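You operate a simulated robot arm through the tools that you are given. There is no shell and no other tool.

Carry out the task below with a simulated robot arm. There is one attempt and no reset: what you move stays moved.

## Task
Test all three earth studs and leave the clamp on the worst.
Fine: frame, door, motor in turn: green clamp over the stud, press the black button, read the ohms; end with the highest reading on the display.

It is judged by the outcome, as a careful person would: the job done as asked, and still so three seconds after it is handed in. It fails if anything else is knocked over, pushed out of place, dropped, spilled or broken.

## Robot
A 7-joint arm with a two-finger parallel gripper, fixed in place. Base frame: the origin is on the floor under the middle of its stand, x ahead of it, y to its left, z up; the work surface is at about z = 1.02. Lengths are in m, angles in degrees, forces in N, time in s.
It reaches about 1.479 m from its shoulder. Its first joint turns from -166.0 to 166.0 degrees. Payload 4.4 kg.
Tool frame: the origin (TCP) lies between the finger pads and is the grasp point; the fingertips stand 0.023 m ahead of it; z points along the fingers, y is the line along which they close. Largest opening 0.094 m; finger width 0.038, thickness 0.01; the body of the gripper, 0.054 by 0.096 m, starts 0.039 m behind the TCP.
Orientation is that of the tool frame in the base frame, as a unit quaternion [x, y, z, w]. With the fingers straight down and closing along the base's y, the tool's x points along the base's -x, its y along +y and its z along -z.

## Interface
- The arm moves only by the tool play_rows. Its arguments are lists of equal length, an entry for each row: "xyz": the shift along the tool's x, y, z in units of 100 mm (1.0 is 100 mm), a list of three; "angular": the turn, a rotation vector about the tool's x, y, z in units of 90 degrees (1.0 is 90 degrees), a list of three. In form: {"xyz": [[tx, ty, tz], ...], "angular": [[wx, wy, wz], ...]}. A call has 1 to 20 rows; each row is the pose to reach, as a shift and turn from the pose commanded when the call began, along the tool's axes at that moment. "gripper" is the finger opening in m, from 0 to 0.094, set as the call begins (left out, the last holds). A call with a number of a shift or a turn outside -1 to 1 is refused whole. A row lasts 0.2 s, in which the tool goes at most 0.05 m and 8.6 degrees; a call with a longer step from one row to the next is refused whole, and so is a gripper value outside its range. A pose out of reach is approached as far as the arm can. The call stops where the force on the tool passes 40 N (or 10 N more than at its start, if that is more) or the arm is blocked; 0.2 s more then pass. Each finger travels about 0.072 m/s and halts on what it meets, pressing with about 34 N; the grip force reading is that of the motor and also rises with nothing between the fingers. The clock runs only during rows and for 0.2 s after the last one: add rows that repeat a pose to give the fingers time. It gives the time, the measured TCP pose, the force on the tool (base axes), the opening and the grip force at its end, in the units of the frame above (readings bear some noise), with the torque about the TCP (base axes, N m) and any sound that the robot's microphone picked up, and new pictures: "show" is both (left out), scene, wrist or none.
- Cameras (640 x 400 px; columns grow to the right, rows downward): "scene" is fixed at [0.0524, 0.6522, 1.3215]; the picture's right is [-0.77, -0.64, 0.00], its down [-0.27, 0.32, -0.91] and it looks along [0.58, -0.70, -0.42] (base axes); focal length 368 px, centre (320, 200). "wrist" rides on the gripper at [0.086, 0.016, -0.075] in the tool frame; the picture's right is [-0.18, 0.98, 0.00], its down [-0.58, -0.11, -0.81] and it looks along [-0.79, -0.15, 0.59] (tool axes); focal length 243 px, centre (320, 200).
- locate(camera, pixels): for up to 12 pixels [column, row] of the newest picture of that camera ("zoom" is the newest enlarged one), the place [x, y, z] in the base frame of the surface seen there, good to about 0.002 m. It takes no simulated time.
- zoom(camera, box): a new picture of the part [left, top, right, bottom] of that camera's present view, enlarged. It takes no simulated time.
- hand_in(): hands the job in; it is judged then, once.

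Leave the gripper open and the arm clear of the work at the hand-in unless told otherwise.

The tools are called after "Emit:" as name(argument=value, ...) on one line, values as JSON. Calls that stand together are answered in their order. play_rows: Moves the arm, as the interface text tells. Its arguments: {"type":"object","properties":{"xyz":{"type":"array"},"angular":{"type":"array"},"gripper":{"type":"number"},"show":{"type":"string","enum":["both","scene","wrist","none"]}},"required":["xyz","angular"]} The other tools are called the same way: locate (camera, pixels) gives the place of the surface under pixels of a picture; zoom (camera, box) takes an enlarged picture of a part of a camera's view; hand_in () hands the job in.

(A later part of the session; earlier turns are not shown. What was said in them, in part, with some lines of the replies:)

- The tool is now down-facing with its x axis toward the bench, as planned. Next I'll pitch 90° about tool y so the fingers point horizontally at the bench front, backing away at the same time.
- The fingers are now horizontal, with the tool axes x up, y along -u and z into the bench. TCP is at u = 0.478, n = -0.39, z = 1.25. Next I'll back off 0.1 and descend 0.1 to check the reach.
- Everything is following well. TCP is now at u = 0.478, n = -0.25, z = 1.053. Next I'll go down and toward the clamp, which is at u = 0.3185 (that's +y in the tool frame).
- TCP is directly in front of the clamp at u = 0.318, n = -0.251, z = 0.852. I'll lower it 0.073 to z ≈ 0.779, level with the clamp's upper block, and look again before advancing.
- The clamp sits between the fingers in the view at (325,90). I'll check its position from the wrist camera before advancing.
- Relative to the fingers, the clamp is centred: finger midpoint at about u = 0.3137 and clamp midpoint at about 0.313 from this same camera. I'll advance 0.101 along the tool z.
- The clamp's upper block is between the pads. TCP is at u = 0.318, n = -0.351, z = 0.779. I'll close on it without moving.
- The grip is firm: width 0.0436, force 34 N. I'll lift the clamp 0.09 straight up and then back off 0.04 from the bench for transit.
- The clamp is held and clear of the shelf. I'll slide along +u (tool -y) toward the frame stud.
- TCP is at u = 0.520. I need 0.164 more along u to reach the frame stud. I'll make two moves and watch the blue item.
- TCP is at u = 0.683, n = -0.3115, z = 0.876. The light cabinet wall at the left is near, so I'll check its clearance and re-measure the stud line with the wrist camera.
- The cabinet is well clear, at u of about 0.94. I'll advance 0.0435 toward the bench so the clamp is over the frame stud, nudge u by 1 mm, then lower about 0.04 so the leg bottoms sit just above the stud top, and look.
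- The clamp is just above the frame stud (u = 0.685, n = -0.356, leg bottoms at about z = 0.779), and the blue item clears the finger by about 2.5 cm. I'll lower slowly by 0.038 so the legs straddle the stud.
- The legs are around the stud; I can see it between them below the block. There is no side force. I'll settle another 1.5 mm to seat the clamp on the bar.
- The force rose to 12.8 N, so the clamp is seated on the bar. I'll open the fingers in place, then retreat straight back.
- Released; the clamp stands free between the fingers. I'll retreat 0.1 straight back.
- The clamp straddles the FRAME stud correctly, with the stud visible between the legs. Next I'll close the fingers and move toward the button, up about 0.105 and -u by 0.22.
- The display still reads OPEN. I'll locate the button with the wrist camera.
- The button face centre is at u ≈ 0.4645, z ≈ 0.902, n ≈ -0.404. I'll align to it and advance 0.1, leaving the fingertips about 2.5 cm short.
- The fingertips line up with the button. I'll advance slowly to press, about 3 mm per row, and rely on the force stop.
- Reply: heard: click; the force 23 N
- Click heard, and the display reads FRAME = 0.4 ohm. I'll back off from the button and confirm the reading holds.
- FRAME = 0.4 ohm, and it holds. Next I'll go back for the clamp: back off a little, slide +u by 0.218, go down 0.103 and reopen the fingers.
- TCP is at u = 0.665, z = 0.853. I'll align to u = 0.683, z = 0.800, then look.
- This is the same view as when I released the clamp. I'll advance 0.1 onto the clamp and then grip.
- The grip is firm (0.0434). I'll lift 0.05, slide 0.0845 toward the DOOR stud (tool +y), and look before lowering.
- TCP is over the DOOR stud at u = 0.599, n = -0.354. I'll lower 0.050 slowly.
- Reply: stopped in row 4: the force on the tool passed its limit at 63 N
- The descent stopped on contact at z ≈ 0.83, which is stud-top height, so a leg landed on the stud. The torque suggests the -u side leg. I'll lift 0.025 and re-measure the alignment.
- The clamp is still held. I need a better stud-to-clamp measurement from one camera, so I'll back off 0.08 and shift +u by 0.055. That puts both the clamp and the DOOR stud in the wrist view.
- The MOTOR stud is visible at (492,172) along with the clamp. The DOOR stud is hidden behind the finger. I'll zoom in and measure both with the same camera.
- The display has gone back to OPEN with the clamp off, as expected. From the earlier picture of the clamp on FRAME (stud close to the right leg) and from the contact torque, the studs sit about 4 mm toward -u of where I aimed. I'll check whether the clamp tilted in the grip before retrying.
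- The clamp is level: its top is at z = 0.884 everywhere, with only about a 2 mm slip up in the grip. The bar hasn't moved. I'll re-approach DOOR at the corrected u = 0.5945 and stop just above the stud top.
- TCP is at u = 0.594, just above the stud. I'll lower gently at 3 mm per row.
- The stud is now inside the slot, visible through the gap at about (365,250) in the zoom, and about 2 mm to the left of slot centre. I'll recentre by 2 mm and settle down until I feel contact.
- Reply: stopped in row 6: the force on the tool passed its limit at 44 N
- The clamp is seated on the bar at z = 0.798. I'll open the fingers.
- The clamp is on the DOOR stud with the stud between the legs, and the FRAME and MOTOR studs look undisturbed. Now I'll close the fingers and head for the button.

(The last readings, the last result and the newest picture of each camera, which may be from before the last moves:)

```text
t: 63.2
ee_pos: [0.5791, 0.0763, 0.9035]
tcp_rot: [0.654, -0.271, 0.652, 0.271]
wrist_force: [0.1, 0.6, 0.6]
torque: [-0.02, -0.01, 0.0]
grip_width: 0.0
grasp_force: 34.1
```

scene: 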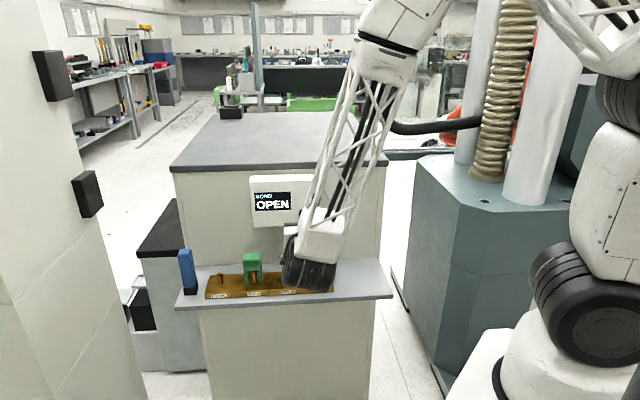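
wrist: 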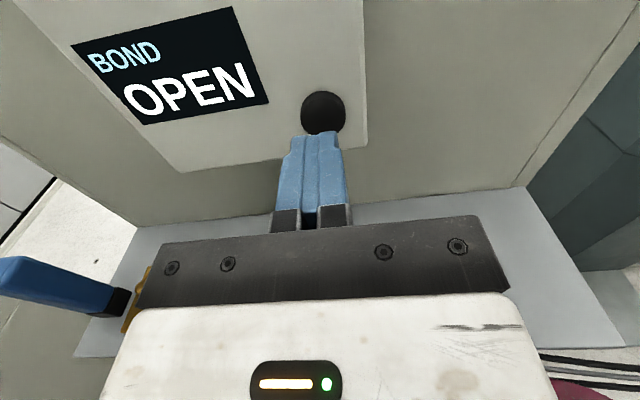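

The display shows OPEN and the fingertips are lined up in front of the button. I'll press it.

Emit:
play_rows(xyz=[[0, 0, 0.1], [0, 0, 0.18], [0, 0, 0.22], [0, 0, 0.25], [0, 0, 0.28], [0, 0, 0.31], [0, 0, 0.34], [0, 0, 0.37]], angular=[[0, 0, 0], [0, 0, 0], [0, 0, 0], [0, 0, 0], [0, 0, 0], [0, 0, 0], [0, 0, 0], [0, 0, 0]])

Emit:
zoom(camera="scene", box=[240, 165, 330, 235])

```text
t: 65.0
ee_pos: [0.6057, 0.0515, 0.9026]
tcp_rot: [0.653, -0.271, 0.652, 0.272]
wrist_force: [-23.0, 15.3, 10.1]
torque: [-0.11, -0.07, -0.16]
grip_width: 0.0001
grasp_force: 33.6
heard: click
```

scene: 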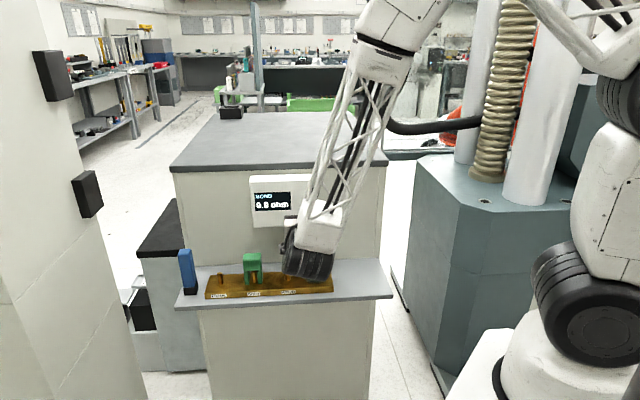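
wrist: 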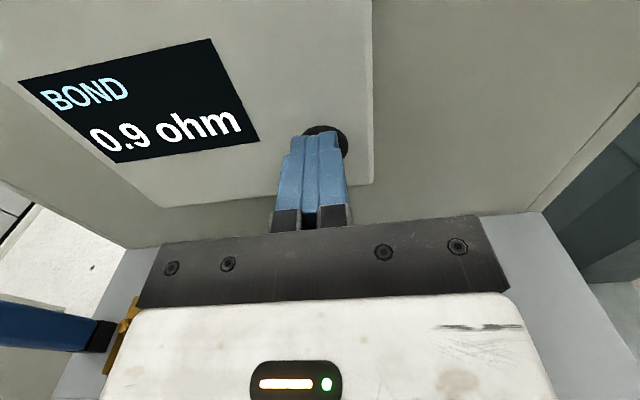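

```text
5.71 times, centred on (285, 200) of scene
```

zoom: 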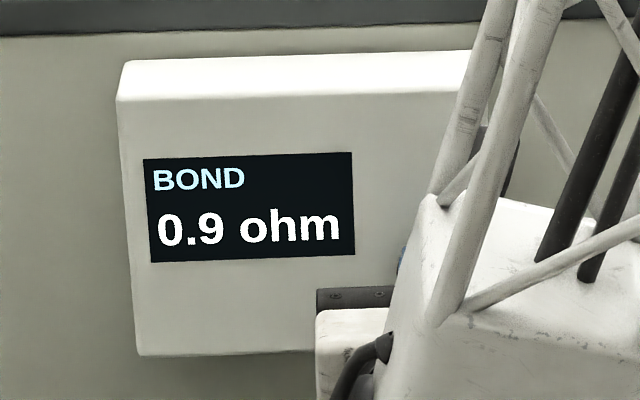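

DOOR = 0.9 ohm, with the click heard. I'll back off and return toward the clamp at DOOR.

Emit:
play_rows(xyz=[[0, 0, -0.15], [0, 0, -0.4], [0, 0, -0.65], [0, 0, -0.9], [0, 0, -1.0], [0, -0.2, -1.0], [0, -0.4, -1.0], [0, -0.6, -1.0], [0, -0.8, -1.0], [0, -1.0, -1.0], [0, -1.0, -1.0]], angular=[[0, 0, 0], [0, 0, 0], [0, 0, 0], [0, 0, 0], [0, 0, 0], [0, 0, 0], [0, 0, 0], [0, 0, 0], [0, 0, 0], [0, 0, 0], [0, 0, 0]], show="none")

Emit:
play_rows(xyz=[[0, -0.1, -0.2], [0, -0.2, -0.38], [-0.2, -0.31, -0.38], [-0.4, -0.31, -0.38], [-0.6, -0.31, -0.38], [-0.8, -0.31, -0.38], [-0.98, -0.31, -0.38], [-0.98, -0.31, -0.38]], angular=[[0, 0, 0], [0, 0, 0], [0, 0, 0], [0, 0, 0], [0, 0, 0], [0, 0, 0], [0, 0, 0], [0, 0, 0]], gripper=0.064)

```text
t: 67.4
ee_pos: [0.6069, 0.1919, 0.902]
tcp_rot: [0.654, -0.271, 0.652, 0.271]
wrist_force: [0.0, 1.0, 0.2]
torque: [0.0, -0.02, -0.01]
grip_width: 0.0
grasp_force: 34.2
```

```text
t: 69.2
ee_pos: [0.6011, 0.2407, 0.8045]
tcp_rot: [0.653, -0.271, 0.652, 0.272]
wrist_force: [-0.2, 0.1, 1.2]
torque: [0.0, -0.04, -0.02]
grip_width: 0.0641
grasp_force: 0.1
```

scene: 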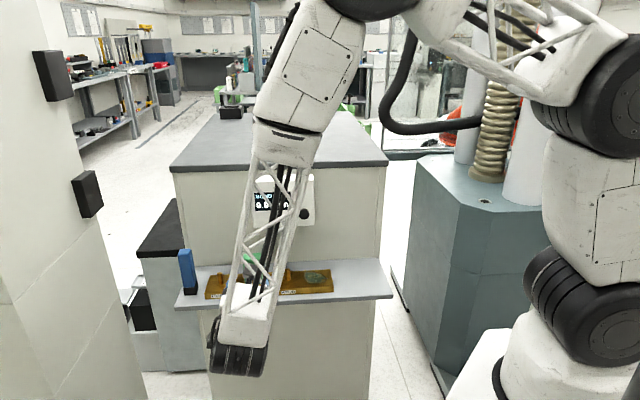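
wrist: 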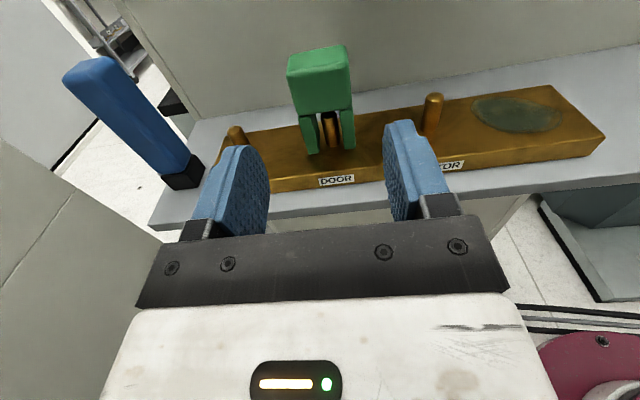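

TCP is at u = 0.595, z = 0.8045, facing the clamp on DOOR. I'll advance 0.1 and grip.

Emit:
play_rows(xyz=[[-0.05, -0.008, 0.1], [-0.05, -0.008, 0.3], [-0.05, -0.008, 0.5], [-0.05, -0.008, 0.7], [-0.05, -0.008, 0.9], [-0.05, -0.008, 1.0], [-0.05, -0.008, 1.0]], angular=[[0, 0, 0], [0, 0, 0], [0, 0, 0], [0, 0, 0], [0, 0, 0], [0, 0, 0], [0, 0, 0]], show="wrist")

Emit:
play_rows(xyz=[[0, 0, 0], [0, 0, 0], [0, 0, 0], [0, 0, 0], [0, 0, 0]], angular=[[0, 0, 0], [0, 0, 0], [0, 0, 0], [0, 0, 0], [0, 0, 0]], gripper=0.03, show="wrist")

```text
t: 70.8
ee_pos: [0.672, 0.1698, 0.7995]
tcp_rot: [0.654, -0.271, 0.653, 0.271]
wrist_force: [0.3, -0.5, 0.4]
torque: [-0.03, 0.02, 0.0]
grip_width: 0.064
grasp_force: 0.0
```

wrist: 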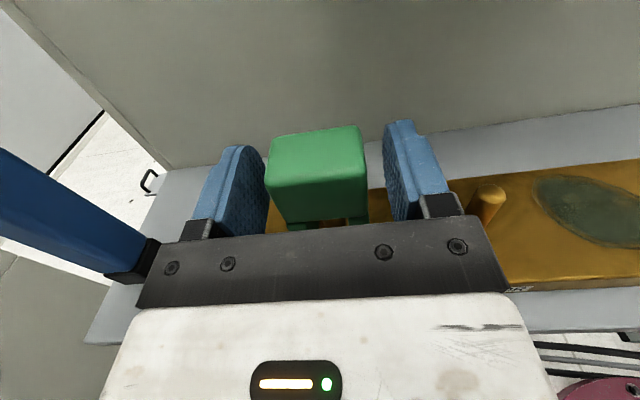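

```text
t: 72.0
ee_pos: [0.6734, 0.1714, 0.7991]
tcp_rot: [0.654, -0.271, 0.653, 0.271]
wrist_force: [-0.1, 0.5, -0.9]
torque: [0.02, -0.01, -0.02]
grip_width: 0.0437
grasp_force: 33.3
```

wrist: 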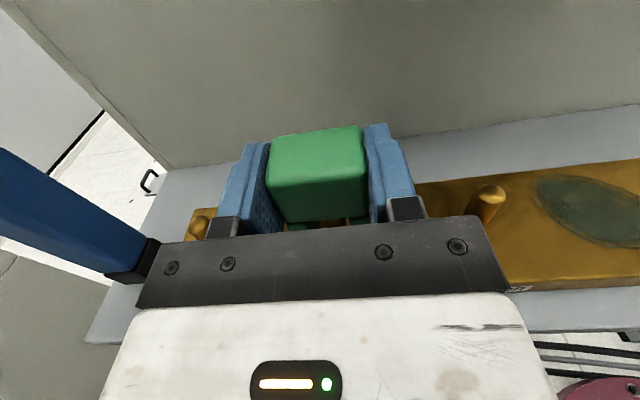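

Gripped cleanly with no side force. I'll look at the gap to see where the stud sits relative to the legs, as a reference for the next move.

Emit:
zoom(camera="wrist", box=[260, 190, 380, 240])

Emit:
play_rows(xyz=[[0, 0, 0], [0, 0, 0]], angular=[[0, 0, 0], [0, 0, 0]], show="none")

```text
5.33 times, centred on (320, 215) of wrist
```

zoom: 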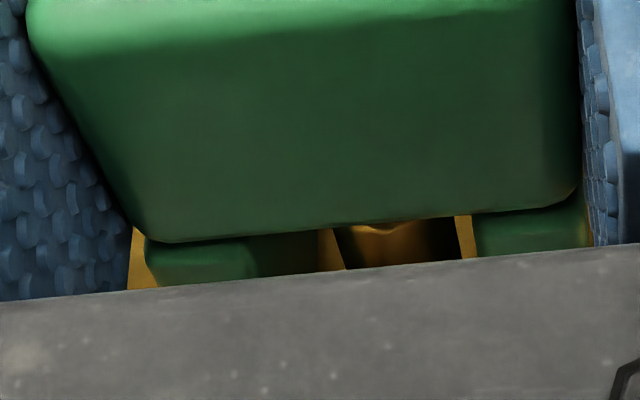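

```text
t: 72.6
ee_pos: [0.6711, 0.1711, 0.7998]
tcp_rot: [0.653, -0.272, 0.652, 0.272]
wrist_force: [0.4, -0.2, -0.5]
torque: [0.02, 0.0, -0.02]
grip_width: 0.0436
grasp_force: 34.5
```

TCP u ≈ 0.596, and the stud is roughly centred. I'll lift 0.05 and shift 0.085 to the MOTOR stud.

Emit:
play_rows(xyz=[[0.05, 0, 0], [0.15, 0, 0], [0.3, 0, 0], [0.42, 0, 0], [0.5, 0, 0], [0.5, 0.2, 0], [0.5, 0.4, 0], [0.5, 0.6, 0], [0.5, 0.75, 0], [0.5, 0.85, 0], [0.4, 0.85, 0], [0.38, 0.85, 0], [0.38, 0.85, 0]], angular=[[0, 0, 0], [0, 0, 0], [0, 0, 0], [0, 0, 0], [0, 0, 0], [0, 0, 0], [0, 0, 0], [0, 0, 0], [0, 0, 0], [0, 0, 0], [0, 0, 0], [0, 0, 0], [0, 0, 0]])

Emit:
zoom(camera="wrist", box=[260, 190, 380, 240])

```text
t: 75.4
ee_pos: [0.6124, 0.1101, 0.8382]
tcp_rot: [0.654, -0.271, 0.652, 0.271]
wrist_force: [-1.2, -0.4, -1.0]
torque: [-0.01, -0.01, -0.01]
grip_width: 0.0435
grasp_force: 34.2
```

scene: 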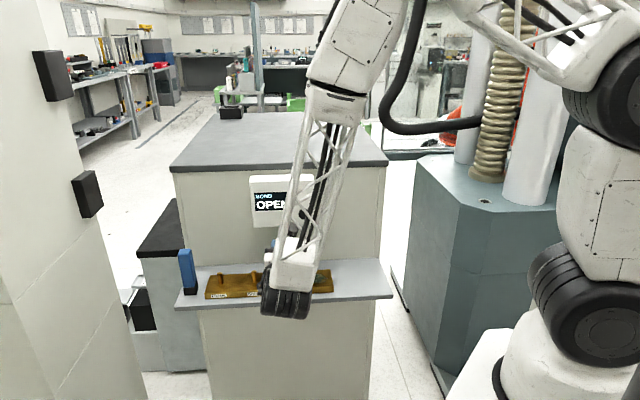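
wrist: 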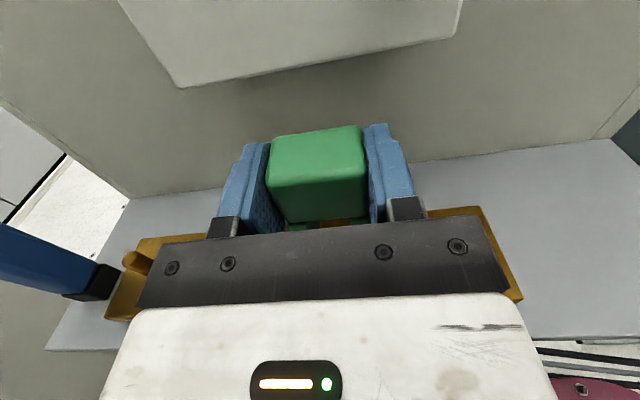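

```text
5.33 times, centred on (320, 215) of wrist
```

zoom: 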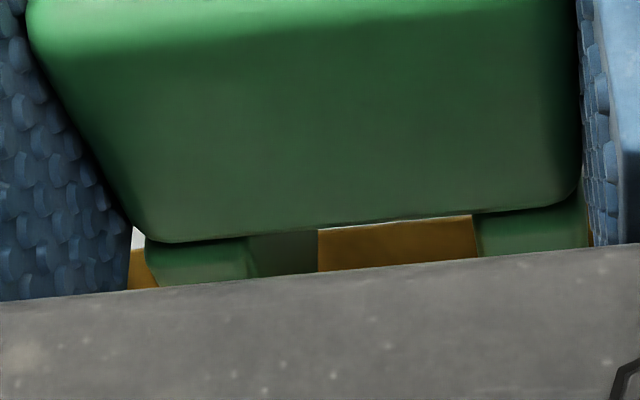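

TCP is at u = 0.511, directly over MOTOR. I'll lower gently.

Emit:
play_rows(xyz=[[-0.03, 0, 0], [-0.05, 0, 0], [-0.07, 0, 0], [-0.09, 0, 0], [-0.11, 0, 0], [-0.13, 0, 0], [-0.15, 0, 0], [-0.18, 0, 0], [-0.21, 0, 0], [-0.24, 0, 0], [-0.27, 0, 0], [-0.3, 0, 0], [-0.33, 0, 0], [-0.35, 0, 0], [-0.37, 0, 0], [-0.37, 0, 0]], angular=[[0, 0, 0], [0, 0, 0], [0, 0, 0], [0, 0, 0], [0, 0, 0], [0, 0, 0], [0, 0, 0], [0, 0, 0], [0, 0, 0], [0, 0, 0], [0, 0, 0], [0, 0, 0], [0, 0, 0], [0, 0, 0], [0, 0, 0], [0, 0, 0]], show="wrist")

Emit:
zoom(camera="wrist", box=[260, 190, 380, 240])

```text
t: 78.8
ee_pos: [0.6128, 0.1103, 0.8007]
tcp_rot: [0.653, -0.271, 0.653, 0.272]
wrist_force: [-0.3, 0.5, 0.1]
torque: [-0.03, 0.03, 0.01]
grip_width: 0.0433
grasp_force: 34.2
```

wrist: 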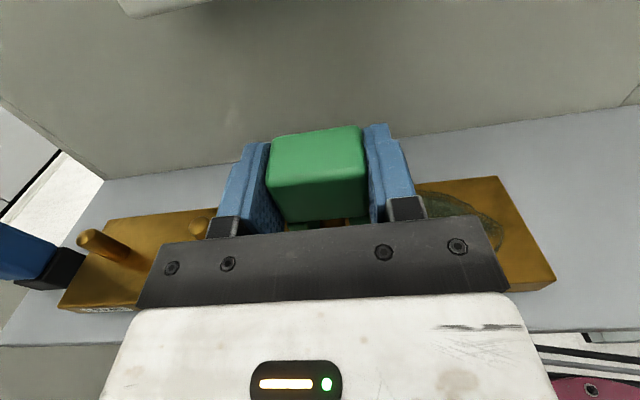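

```text
5.33 times, centred on (320, 215) of wrist
```

zoom: 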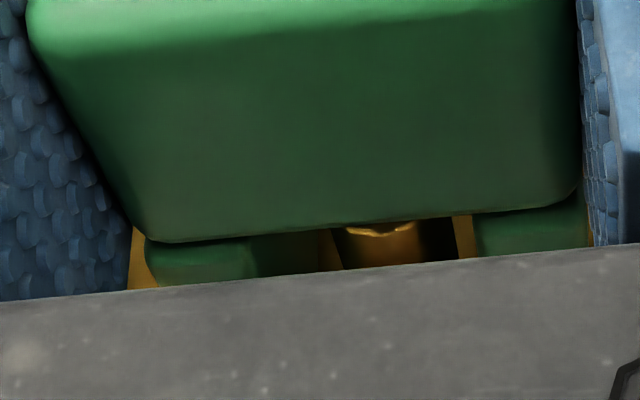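

The stud is in the slot. I'll settle 1–1.5 mm to the bar, then release.

Emit:
play_rows(xyz=[[-0.005, 0, 0], [-0.01, 0, 0], [-0.015, 0, 0], [-0.015, 0, 0]], angular=[[0, 0, 0], [0, 0, 0], [0, 0, 0], [0, 0, 0]], show="none")

```text
t: 79.8
ee_pos: [0.6108, 0.1111, 0.8002]
tcp_rot: [0.653, -0.272, 0.652, 0.272]
wrist_force: [0.4, -1.1, 1.5]
torque: [-0.04, -0.04, -0.03]
grip_width: 0.0437
grasp_force: 34.3
```

Emit:
play_rows(xyz=[[-0.005, 0, 0], [-0.01, 0, 0], [-0.01, 0, 0]], angular=[[0, 0, 0], [0, 0, 0], [0, 0, 0]], show="none")

```text
t: 80.6
ee_pos: [0.6119, 0.111, 0.7994]
tcp_rot: [0.653, -0.271, 0.653, 0.271]
wrist_force: [-4.9, -2.0, 30.3]
torque: [-0.15, 0.07, -0.01]
grip_width: 0.0436
grasp_force: 34.1
```

The force reads 30 N upward, so the clamp is seated. I'll ease up 1.5 mm, open the fingers, then retreat.

Emit:
play_rows(xyz=[[0.015, 0, 0], [0.015, 0, 0], [0.015, 0, 0], [0.015, 0, 0]], angular=[[0, 0, 0], [0, 0, 0], [0, 0, 0], [0, 0, 0]], gripper=0.064, show="wrist")

Emit:
play_rows(xyz=[[0, 0, -0.15], [0, 0, -0.35], [0, 0, -0.6], [0, 0, -0.85], [0, 0, -1.0], [0, 0, -1.0]], angular=[[0, 0, 0], [0, 0, 0], [0, 0, 0], [0, 0, 0], [0, 0, 0], [0, 0, 0]])

Emit:
zoom(camera="wrist", box=[260, 20, 420, 160])

```text
t: 81.6
ee_pos: [0.6117, 0.1101, 0.7998]
tcp_rot: [0.653, -0.272, 0.652, 0.273]
wrist_force: [0.6, -0.1, 0.5]
torque: [0.03, 0.02, -0.03]
grip_width: 0.0642
grasp_force: 0.0
```

wrist: 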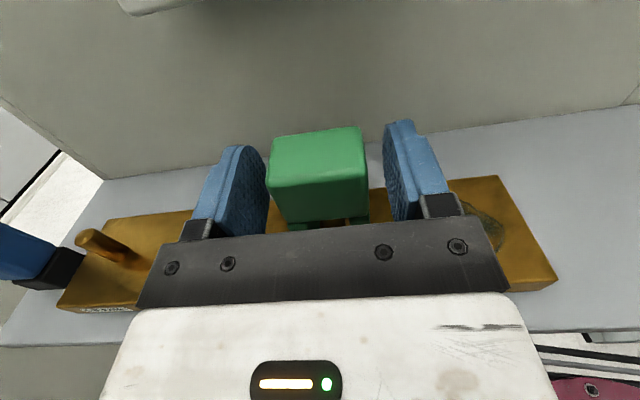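

```text
t: 83.0
ee_pos: [0.5413, 0.1818, 0.7999]
tcp_rot: [0.654, -0.271, 0.652, 0.272]
wrist_force: [0.1, -0.6, 0.9]
torque: [-0.02, -0.03, -0.04]
grip_width: 0.064
grasp_force: 0.0
```

scene: 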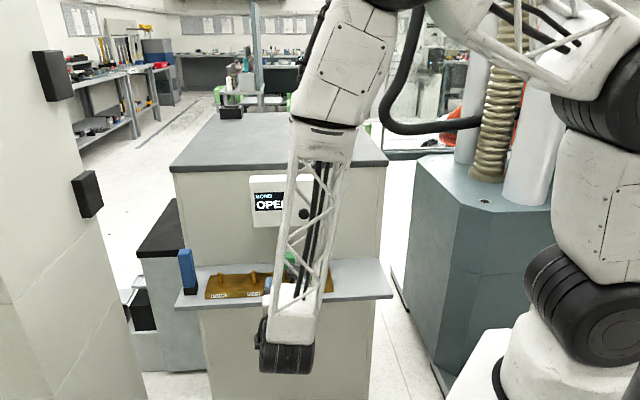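
wrist: 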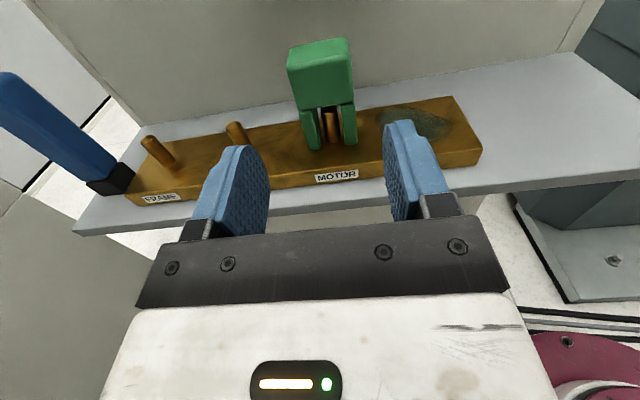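

```text
2.86 times, centred on (340, 90) of wrist
```

zoom: 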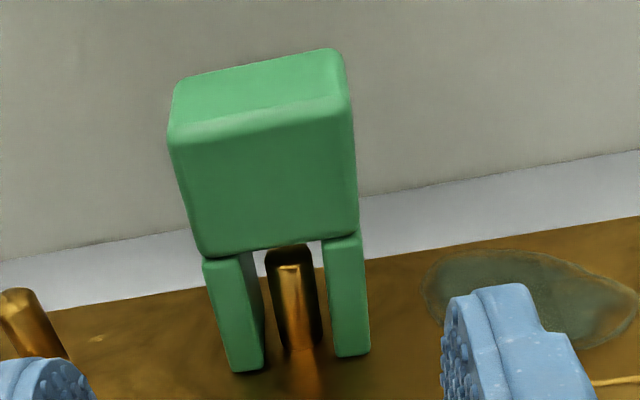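

The clamp is on MOTOR with the stud between the legs. I'll close the fingers, rise to button height, and line up at u = 0.464.

Emit:
play_rows(xyz=[[0.2, 0.05, 0], [0.4, 0.15, 0], [0.6, 0.25, 0], [0.8, 0.35, 0], [1.0, 0.473, 0], [1.0, 0.473, 0]], angular=[[0, 0, 0], [0, 0, 0], [0, 0, 0], [0, 0, 0], [0, 0, 0], [0, 0, 0]], gripper=0.0, show="none")

Emit:
play_rows(xyz=[[0.035, 0, 0], [0.035, 0, 0.2], [0.035, 0, 0.4], [0.035, 0, 0.6], [0.035, 0, 0.8], [0.035, 0, 1.0], [0.035, 0, 1.0]], angular=[[0, 0, 0], [0, 0, 0], [0, 0, 0], [0, 0, 0], [0, 0, 0], [0, 0, 0], [0, 0, 0]])

```text
t: 84.4
ee_pos: [0.508, 0.1477, 0.8998]
tcp_rot: [0.653, -0.272, 0.652, 0.272]
wrist_force: [0.3, 0.3, -0.2]
torque: [0.02, -0.05, -0.02]
grip_width: 0.0001
grasp_force: 33.8
```

```text
t: 86.0
ee_pos: [0.5775, 0.0765, 0.9021]
tcp_rot: [0.653, -0.272, 0.652, 0.272]
wrist_force: [-0.2, -0.8, 0.9]
torque: [0.02, 0.0, 0.02]
grip_width: 0.0001
grasp_force: 34.0
```

scene: 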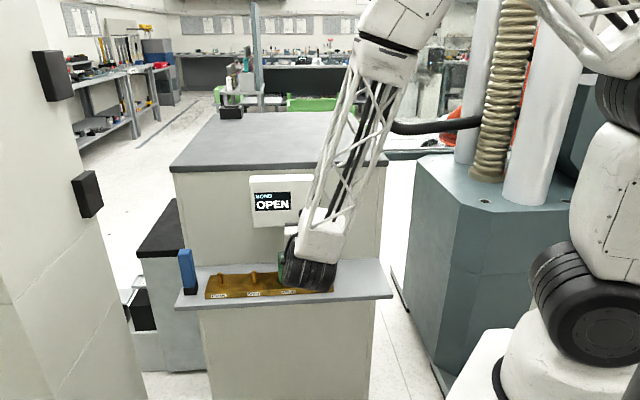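
wrist: 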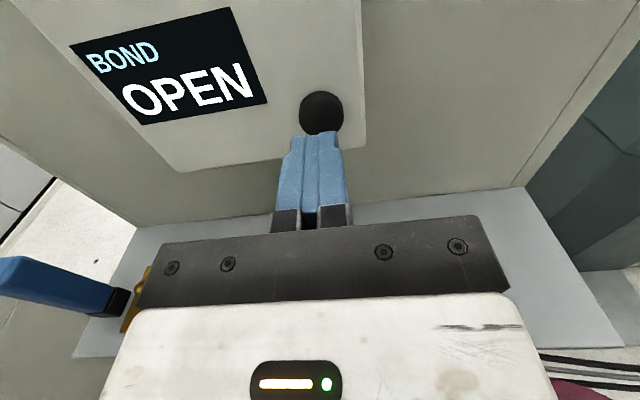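

The fingers are lined up at the button and the display shows OPEN. I'll press.

Emit:
play_rows(xyz=[[0, -0.015, 0.1], [0, -0.015, 0.18], [0, -0.015, 0.22], [0, -0.015, 0.25], [0, -0.015, 0.28], [0, -0.015, 0.31], [0, -0.015, 0.34], [0, -0.015, 0.37]], angular=[[0, 0, 0], [0, 0, 0], [0, 0, 0], [0, 0, 0], [0, 0, 0], [0, 0, 0], [0, 0, 0], [0, 0, 0]])

Emit:
zoom(camera="scene", box=[240, 165, 330, 235])

```text
t: 87.8
ee_pos: [0.6047, 0.0522, 0.9037]
tcp_rot: [0.654, -0.271, 0.652, 0.272]
wrist_force: [-15.3, 12.2, 4.5]
torque: [-0.09, -0.04, -0.08]
grip_width: 0.0
grasp_force: 33.6
heard: click
```

scene: 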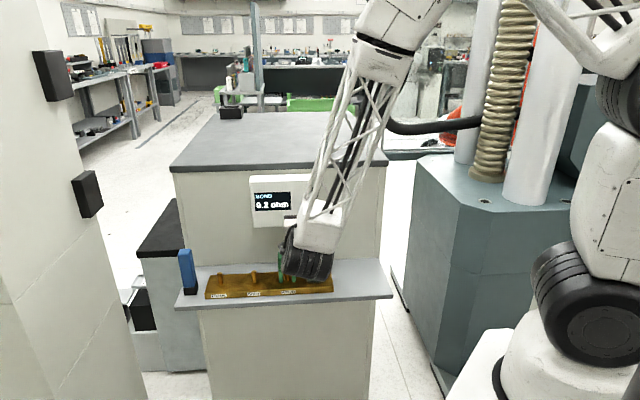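
wrist: 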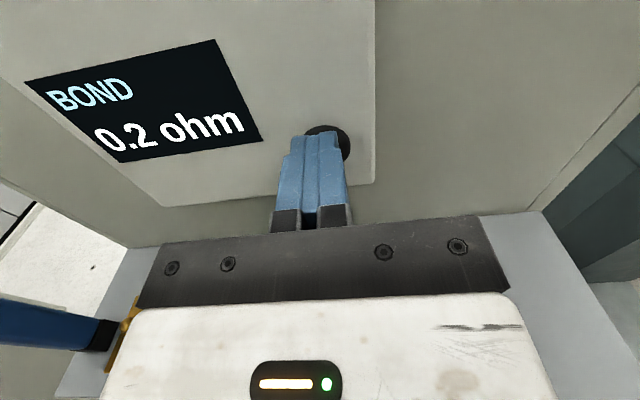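

```text
5.71 times, centred on (285, 200) of scene
```

zoom: 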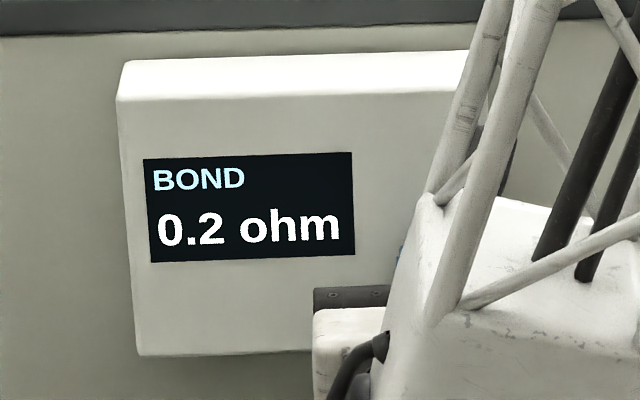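

MOTOR = 0.2 ohm. The readings are FRAME 0.4, DOOR 0.9 and MOTOR 0.2, so DOOR is the worst. I'll back off and fetch the clamp from MOTOR.

Emit:
play_rows(xyz=[[0, 0, -0.15], [0, 0, -0.4], [0, 0, -0.65], [0, 0, -0.9], [0, 0, -1.0], [0, 0, -1.0]], angular=[[0, 0, 0], [0, 0, 0], [0, 0, 0], [0, 0, 0], [0, 0, 0], [0, 0, 0]], show="none")

Emit:
play_rows(xyz=[[0, -0.1, -0.2], [0, -0.2, -0.37], [-0.2, -0.3, -0.37], [-0.4, -0.4, -0.37], [-0.6, -0.47, -0.37], [-0.8, -0.47, -0.37], [-1.0, -0.47, -0.37], [-1.0, -0.47, -0.37]], angular=[[0, 0, 0], [0, 0, 0], [0, 0, 0], [0, 0, 0], [0, 0, 0], [0, 0, 0], [0, 0, 0], [0, 0, 0]], gripper=0.064)

```text
t: 89.2
ee_pos: [0.5339, 0.1219, 0.9029]
tcp_rot: [0.654, -0.27, 0.653, 0.271]
wrist_force: [0.3, -0.7, -0.1]
torque: [0.01, 0.0, 0.0]
grip_width: 0.0001
grasp_force: 33.9
```

```text
t: 91.0
ee_pos: [0.542, 0.1825, 0.8028]
tcp_rot: [0.653, -0.271, 0.652, 0.272]
wrist_force: [0.6, -0.1, 0.4]
torque: [0.02, 0.03, 0.0]
grip_width: 0.0638
grasp_force: 0.0
```

scene: 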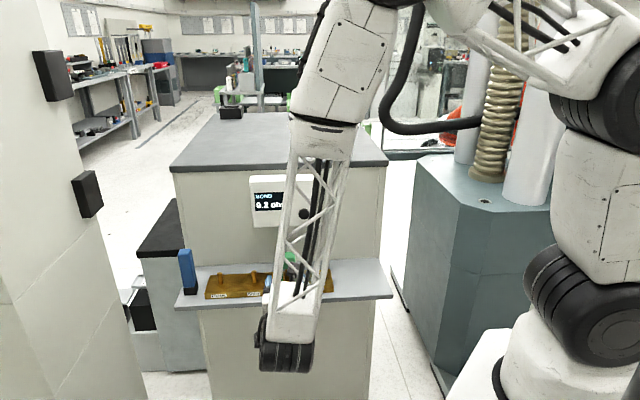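
wrist: 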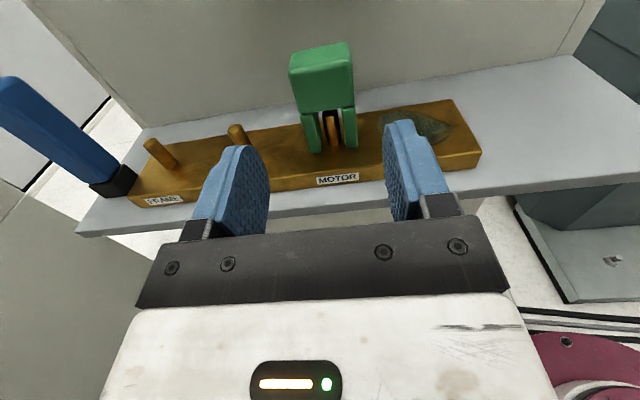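

TCP is at u = 0.512, facing the clamp on MOTOR. I'll advance 0.1 and grip.

Emit:
play_rows(xyz=[[-0.03, 0.01, 0.1], [-0.03, 0.01, 0.3], [-0.03, 0.01, 0.5], [-0.03, 0.01, 0.7], [-0.03, 0.01, 0.9], [-0.03, 0.01, 1.0], [-0.03, 0.01, 1.0]], angular=[[0, 0, 0], [0, 0, 0], [0, 0, 0], [0, 0, 0], [0, 0, 0], [0, 0, 0], [0, 0, 0]], show="wrist")

Emit:
play_rows(xyz=[[0, 0, 0], [0, 0, 0], [0, 0, 0], [0, 0, 0], [0, 0, 0]], angular=[[0, 0, 0], [0, 0, 0], [0, 0, 0], [0, 0, 0], [0, 0, 0]], gripper=0.03, show="wrist")

Emit:
zoom(camera="wrist", box=[260, 190, 380, 240])

```text
t: 92.6
ee_pos: [0.6112, 0.1104, 0.8006]
tcp_rot: [0.654, -0.271, 0.652, 0.272]
wrist_force: [0.5, -0.1, -0.9]
torque: [-0.02, -0.01, -0.04]
grip_width: 0.064
grasp_force: 0.0
```

wrist: 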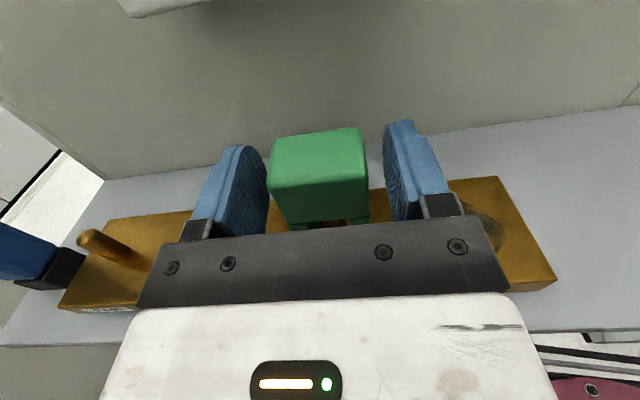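

```text
t: 93.8
ee_pos: [0.6109, 0.1104, 0.7997]
tcp_rot: [0.654, -0.271, 0.652, 0.271]
wrist_force: [0.6, -0.1, -0.2]
torque: [0.0, 0.01, -0.01]
grip_width: 0.0436
grasp_force: 34.5
```

wrist: 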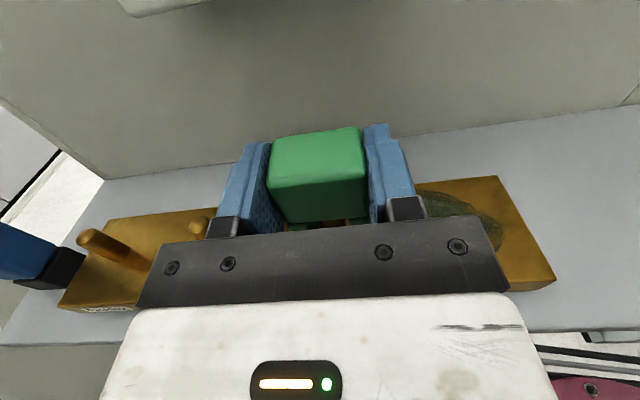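

```text
5.33 times, centred on (320, 215) of wrist
```

zoom: 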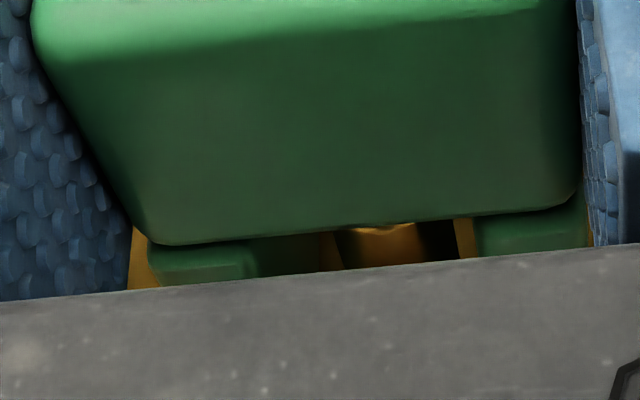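

Gripped (0.0436, no side force), with the stud placement in the slot as at DOOR. I'll lift 0.05, shift back +0.085 in u to DOOR, and come down to just above the stud top.

Emit:
play_rows(xyz=[[0.05, 0, 0], [0.15, 0, 0], [0.3, 0, 0], [0.42, 0, 0], [0.5, 0, 0], [0.5, -0.2, 0], [0.5, -0.4, 0], [0.5, -0.6, 0], [0.5, -0.75, 0], [0.5, -0.85, 0], [0.4, -0.85, 0], [0.38, -0.85, 0], [0.38, -0.85, 0]], angular=[[0, 0, 0], [0, 0, 0], [0, 0, 0], [0, 0, 0], [0, 0, 0], [0, 0, 0], [0, 0, 0], [0, 0, 0], [0, 0, 0], [0, 0, 0], [0, 0, 0], [0, 0, 0], [0, 0, 0]])

```text
t: 96.6
ee_pos: [0.6717, 0.1695, 0.8376]
tcp_rot: [0.653, -0.271, 0.653, 0.271]
wrist_force: [-0.6, 0.5, -0.9]
torque: [0.01, -0.01, -0.05]
grip_width: 0.0435
grasp_force: 33.8
```

scene: 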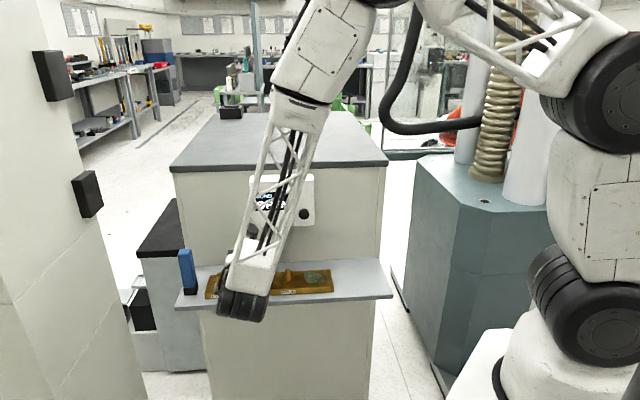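
wrist: 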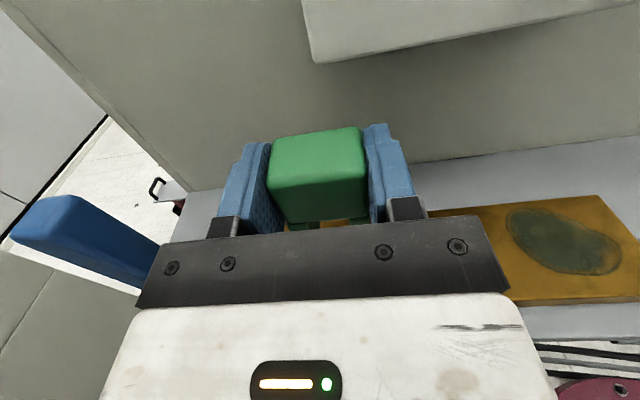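

TCP is over DOOR at u = 0.595. I'll lower gently.

Emit:
play_rows(xyz=[[-0.03, -0.005, 0], [-0.05, -0.005, 0], [-0.07, -0.005, 0], [-0.09, -0.005, 0], [-0.11, -0.005, 0], [-0.13, -0.005, 0], [-0.15, -0.005, 0], [-0.18, -0.005, 0], [-0.21, -0.005, 0], [-0.24, -0.005, 0], [-0.27, -0.005, 0], [-0.3, -0.005, 0], [-0.33, -0.005, 0], [-0.35, -0.005, 0], [-0.37, -0.005, 0], [-0.38, -0.005, 0], [-0.38, -0.005, 0]], angular=[[0, 0, 0], [0, 0, 0], [0, 0, 0], [0, 0, 0], [0, 0, 0], [0, 0, 0], [0, 0, 0], [0, 0, 0], [0, 0, 0], [0, 0, 0], [0, 0, 0], [0, 0, 0], [0, 0, 0], [0, 0, 0], [0, 0, 0], [0, 0, 0], [0, 0, 0]], show="wrist")

Emit:
zoom(camera="wrist", box=[260, 190, 380, 240])

```text
t: 100.2
ee_pos: [0.6725, 0.1722, 0.7997]
tcp_rot: [0.654, -0.271, 0.652, 0.271]
wrist_force: [-0.5, 0.9, 3.8]
torque: [0.08, -0.02, 0.03]
grip_width: 0.0435
grasp_force: 33.8
```

wrist: 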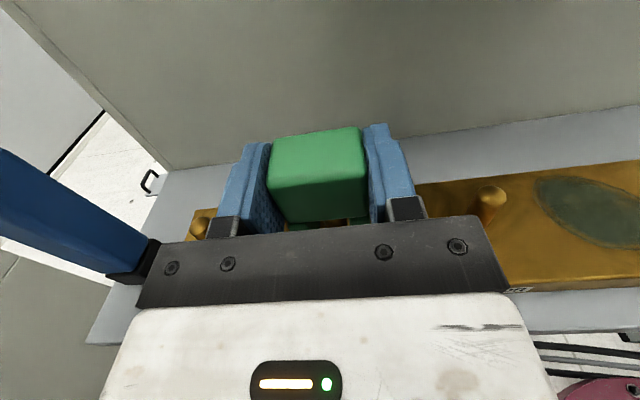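

```text
5.33 times, centred on (320, 215) of wrist
```

zoom: 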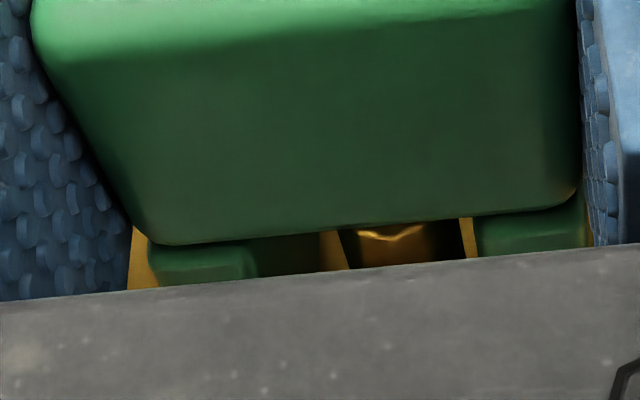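

There is light seating contact (3.8 N) and the stud is between the legs. I'll open and retreat straight back.

Emit:
play_rows(xyz=[[0, 0, 0], [0, 0, 0], [0, 0, 0], [0, 0, 0]], angular=[[0, 0, 0], [0, 0, 0], [0, 0, 0], [0, 0, 0]], gripper=0.064, show="wrist")

Emit:
play_rows(xyz=[[0, 0, -0.15], [0, 0, -0.35], [0, 0, -0.6], [0, 0, -0.85], [0, 0, -1.0], [0, 0, -1.0]], angular=[[0, 0, 0], [0, 0, 0], [0, 0, 0], [0, 0, 0], [0, 0, 0], [0, 0, 0]])

Emit:
zoom(camera="wrist", box=[260, 20, 420, 160])

```text
t: 101.2
ee_pos: [0.6738, 0.1704, 0.7996]
tcp_rot: [0.653, -0.272, 0.652, 0.272]
wrist_force: [0.0, 0.5, -0.2]
torque: [0.01, -0.01, -0.01]
grip_width: 0.0638
grasp_force: 0.1
```

wrist: 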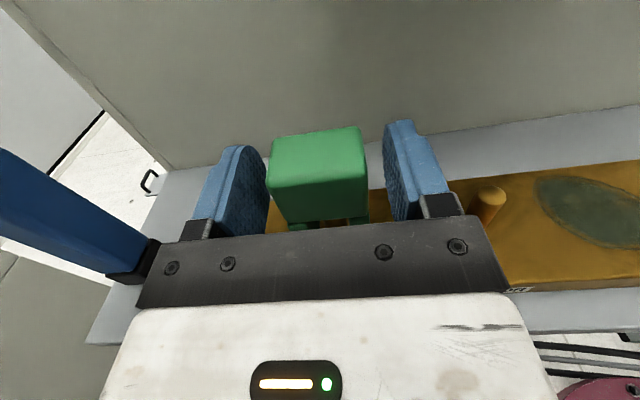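

```text
t: 102.6
ee_pos: [0.6024, 0.2425, 0.7992]
tcp_rot: [0.653, -0.271, 0.653, 0.272]
wrist_force: [0.1, 0.6, 0.3]
torque: [0.02, 0.0, 0.0]
grip_width: 0.0639
grasp_force: 0.1
```

scene: 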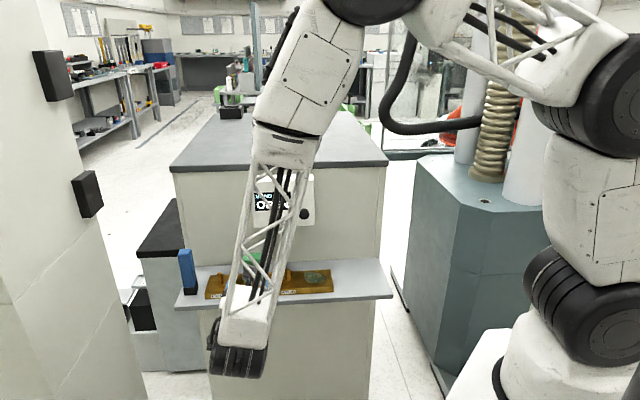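
wrist: 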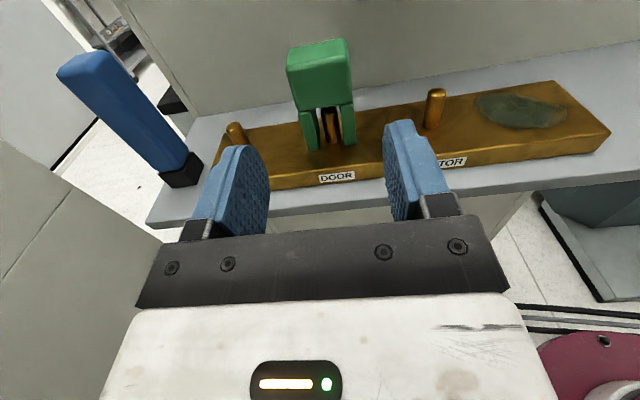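

```text
2.86 times, centred on (340, 90) of wrist
```

zoom: 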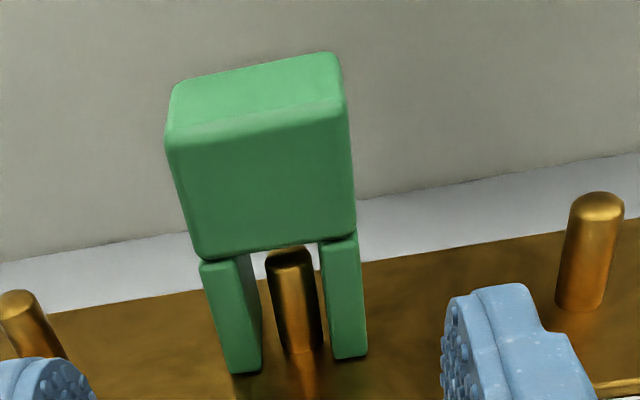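

The clamp is back on DOOR. I'll close the fingers and go to the button to take the final reading.

Emit:
play_rows(xyz=[[0.2, 0.15, 0], [0.4, 0.3, 0], [0.6, 0.5, 0], [0.8, 0.7, 0], [1.0, 0.9, 0], [1.0, 1.0, 0], [1.0, 1.0, 0]], angular=[[0, 0, 0], [0, 0, 0], [0, 0, 0], [0, 0, 0], [0, 0, 0], [0, 0, 0], [0, 0, 0]], gripper=0.0, show="none")

Emit:
play_rows(xyz=[[0.03, 0.15, 0], [0.035, 0.325, 0], [0.035, 0.325, 0.2], [0.035, 0.325, 0.4], [0.035, 0.325, 0.6], [0.035, 0.325, 0.8], [0.035, 0.325, 1.0], [0.035, 0.325, 1.0]], angular=[[0, 0, 0], [0, 0, 0], [0, 0, 0], [0, 0, 0], [0, 0, 0], [0, 0, 0], [0, 0, 0], [0, 0, 0]])

```text
t: 104.2
ee_pos: [0.5311, 0.1706, 0.8993]
tcp_rot: [0.653, -0.271, 0.652, 0.272]
wrist_force: [-0.3, -0.2, 0.8]
torque: [0.0, 0.01, -0.03]
grip_width: 0.0
grasp_force: 33.7
```

```text
t: 106.0
ee_pos: [0.5793, 0.0767, 0.9043]
tcp_rot: [0.654, -0.271, 0.652, 0.272]
wrist_force: [0.5, -0.2, -0.2]
torque: [-0.04, 0.01, 0.0]
grip_width: 0.0
grasp_force: 34.2
```

scene: 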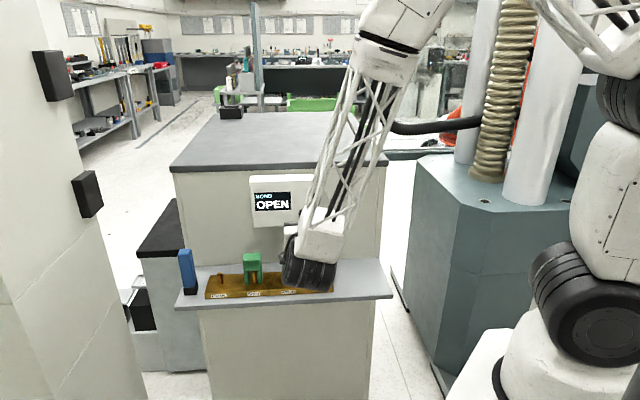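
wrist: 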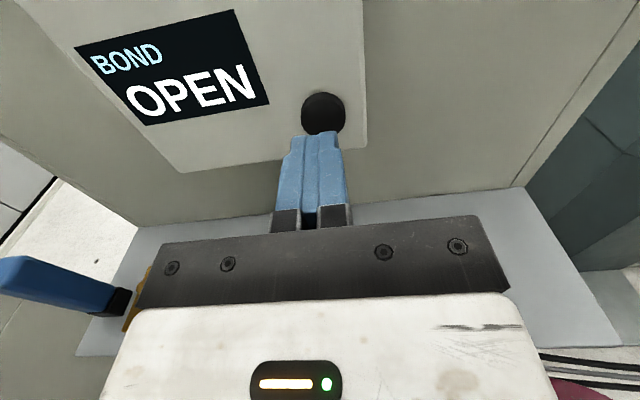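

I'm aligned at the button (u = 0.464, z = 0.904) and the display shows OPEN. I'll press it.

Emit:
play_rows(xyz=[[0, 0, 0.1], [0, 0, 0.18], [0, 0, 0.22], [0, 0, 0.25], [0, 0, 0.28], [0, 0, 0.31], [0, 0, 0.34], [0, 0, 0.37]], angular=[[0, 0, 0], [0, 0, 0], [0, 0, 0], [0, 0, 0], [0, 0, 0], [0, 0, 0], [0, 0, 0], [0, 0, 0]])

Emit:
play_rows(xyz=[[0, 0, -0.15], [0, 0, -0.4], [0, 0, -0.65], [0, 0, -0.9], [0, 0, -1.0], [0, 0, -1.0]], angular=[[0, 0, 0], [0, 0, 0], [0, 0, 0], [0, 0, 0], [0, 0, 0], [0, 0, 0]])

Emit:
zoom(camera="scene", box=[240, 165, 330, 235])

```text
t: 107.8
ee_pos: [0.605, 0.0515, 0.9037]
tcp_rot: [0.653, -0.271, 0.653, 0.271]
wrist_force: [-19.2, 11.1, 5.2]
torque: [-0.06, -0.02, -0.09]
grip_width: 0.0001
grasp_force: 34.2
heard: click
```

scene: 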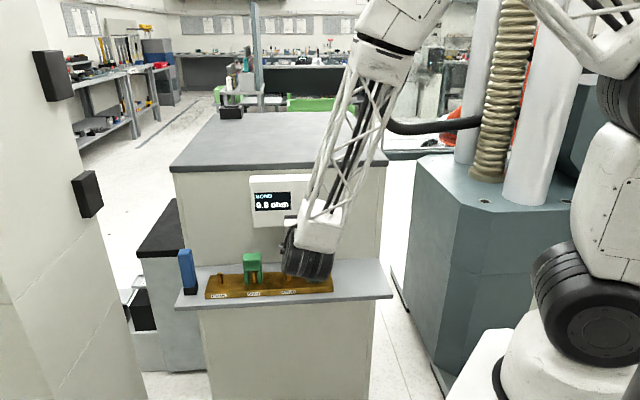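
wrist: 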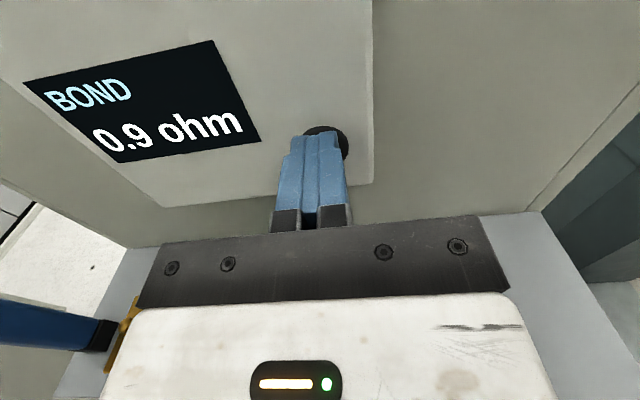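

```text
t: 109.2
ee_pos: [0.5332, 0.1214, 0.9044]
tcp_rot: [0.654, -0.271, 0.652, 0.271]
wrist_force: [-0.1, -0.1, -0.3]
torque: [0.03, 0.0, 0.01]
grip_width: 0.0
grasp_force: 34.0
```

scene: 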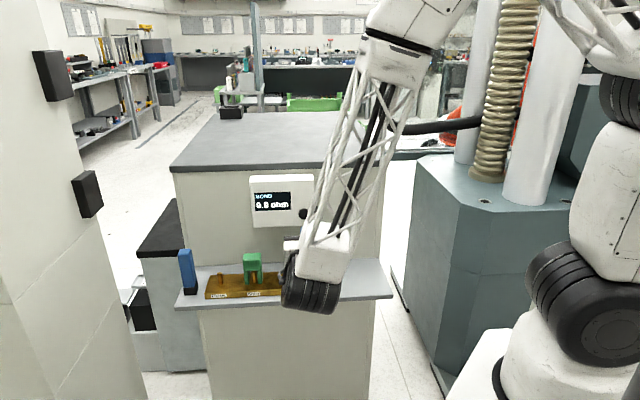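
wrist: 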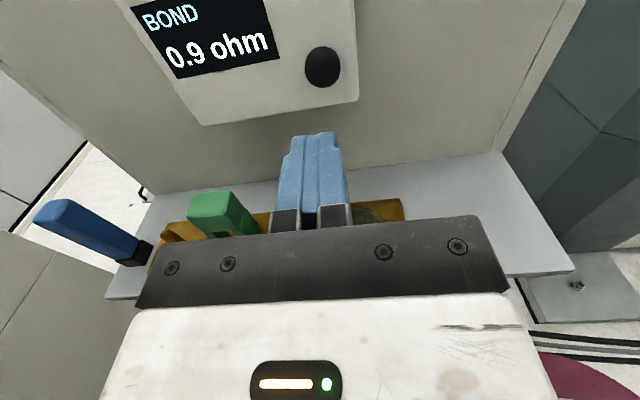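

```text
5.71 times, centred on (285, 200) of scene
```

zoom: 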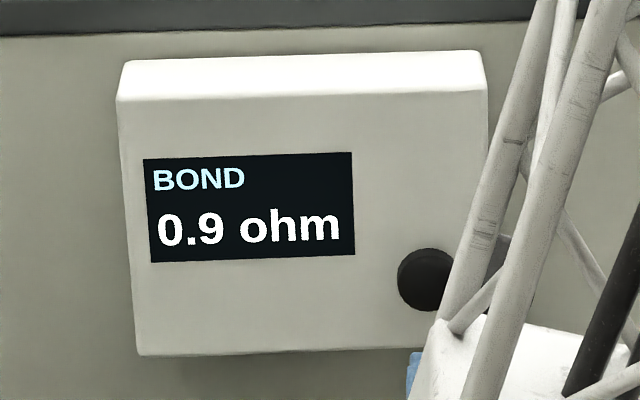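

The display reads 0.9 ohm with the clamp on DOOR. Now I'll move the arm well clear (back 0.1 and up 0.1) and then open the gripper.

Emit:
play_rows(xyz=[[0, 0, -0.25], [0, 0, -0.5], [0, 0, -0.75], [0, 0, -1.0], [0.3, 0.2, -1.0], [0.6, 0.4, -1.0], [0.9, 0.6, -1.0], [1.0, 0.6, -1.0]], angular=[[0, 0, 0], [0, 0, 0], [0, 0, 0], [0, 0, 0], [0, 0, 0], [0, 0, 0], [0, 0, 0], [0, 0, 0]], show="none")

Emit:
play_rows(xyz=[[0, 0, 0], [0, 0, 0], [0, 0, 0], [0, 0, 0], [0, 0, 0], [0, 0, 0], [0, 0, 0], [0, 0, 0], [0, 0, 0], [0, 0, 0]], angular=[[0, 0, 0], [0, 0, 0], [0, 0, 0], [0, 0, 0], [0, 0, 0], [0, 0, 0], [0, 0, 0], [0, 0, 0], [0, 0, 0], [0, 0, 0]], gripper=0.09)

Emit:
zoom(camera="scene", box=[170, 165, 400, 320])

Emit:
zoom(camera="scene", box=[195, 240, 305, 310])

```text
t: 111.0
ee_pos: [0.4205, 0.15, 1.0036]
tcp_rot: [0.653, -0.272, 0.652, 0.272]
wrist_force: [0.4, -0.2, -0.6]
torque: [0.0, 0.0, 0.01]
grip_width: 0.0
grasp_force: 33.7
```

```text
t: 113.2
ee_pos: [0.4219, 0.1502, 1.0034]
tcp_rot: [0.653, -0.271, 0.653, 0.272]
wrist_force: [0.8, -0.3, 0.1]
torque: [0.02, -0.01, -0.02]
grip_width: 0.09
grasp_force: 0.0
```

scene: 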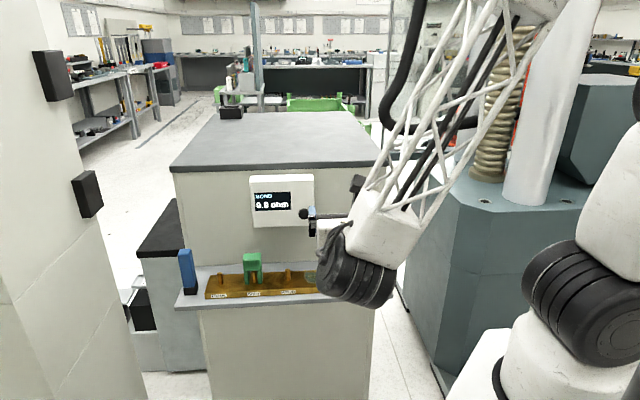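
wrist: 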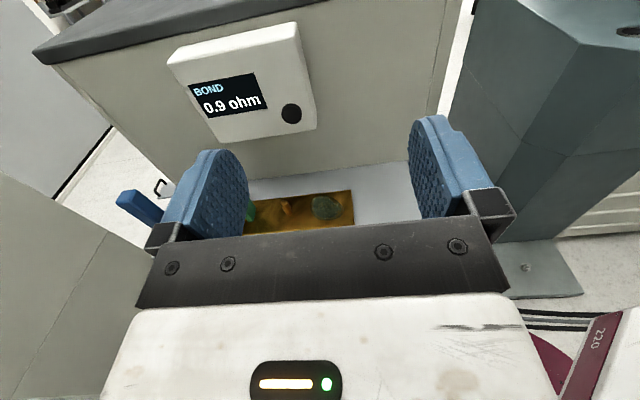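

```text
2.58 times, centred on (285, 242) of scene
```

zoom: 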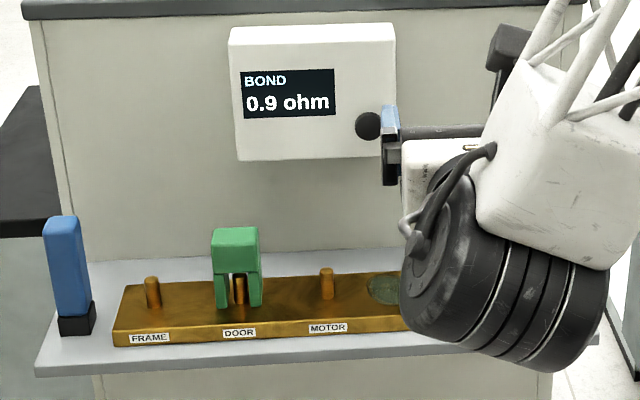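

```text
5.71 times, centred on (250, 275) of scene
```

zoom: 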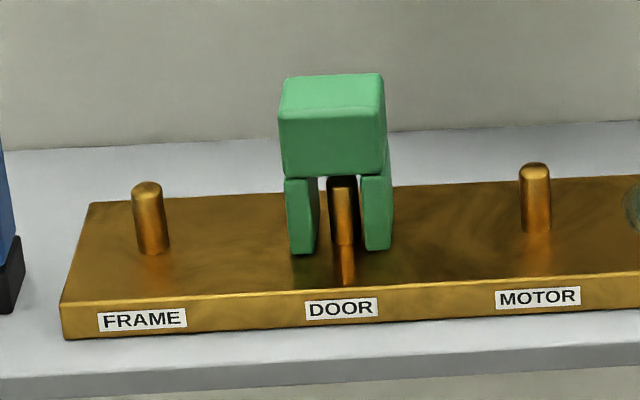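

The green clamp straddles the DOOR stud, which had the highest reading (FRAME 0.4, DOOR 0.9, MOTOR 0.2 ohm). The display shows 0.9 ohm, the blue item and the bar are where they started, and the arm is clear with the gripper open. I'll hand in now.

Emit:
hand_in()

```text
The job is handed in.
```

I tested all three earth studs. The clamp is on DOOR, the worst of the three, and the meter shows 0.9 ohm.

| Stud | Reading |
|---|---|
| FRAME | 0.4 ohm |
| DOOR | **0.9 ohm** (same on both tests) |
| MOTOR | 0.2 ohm |

I tested in the order you gave, then moved the clamp back from MOTOR to DOOR and pressed the button again so that its reading is the one on the display.

On the first try at DOOR, one leg of the clamp came down on top of the stud and the force stop cut in at 63 N. I lifted off, corrected the aim by about 4 mm, and it seated properly. I saw no damage, and the bar had not moved.

At hand-in the gripper was open and the arm was clear of the work. The blue item was still in its place.
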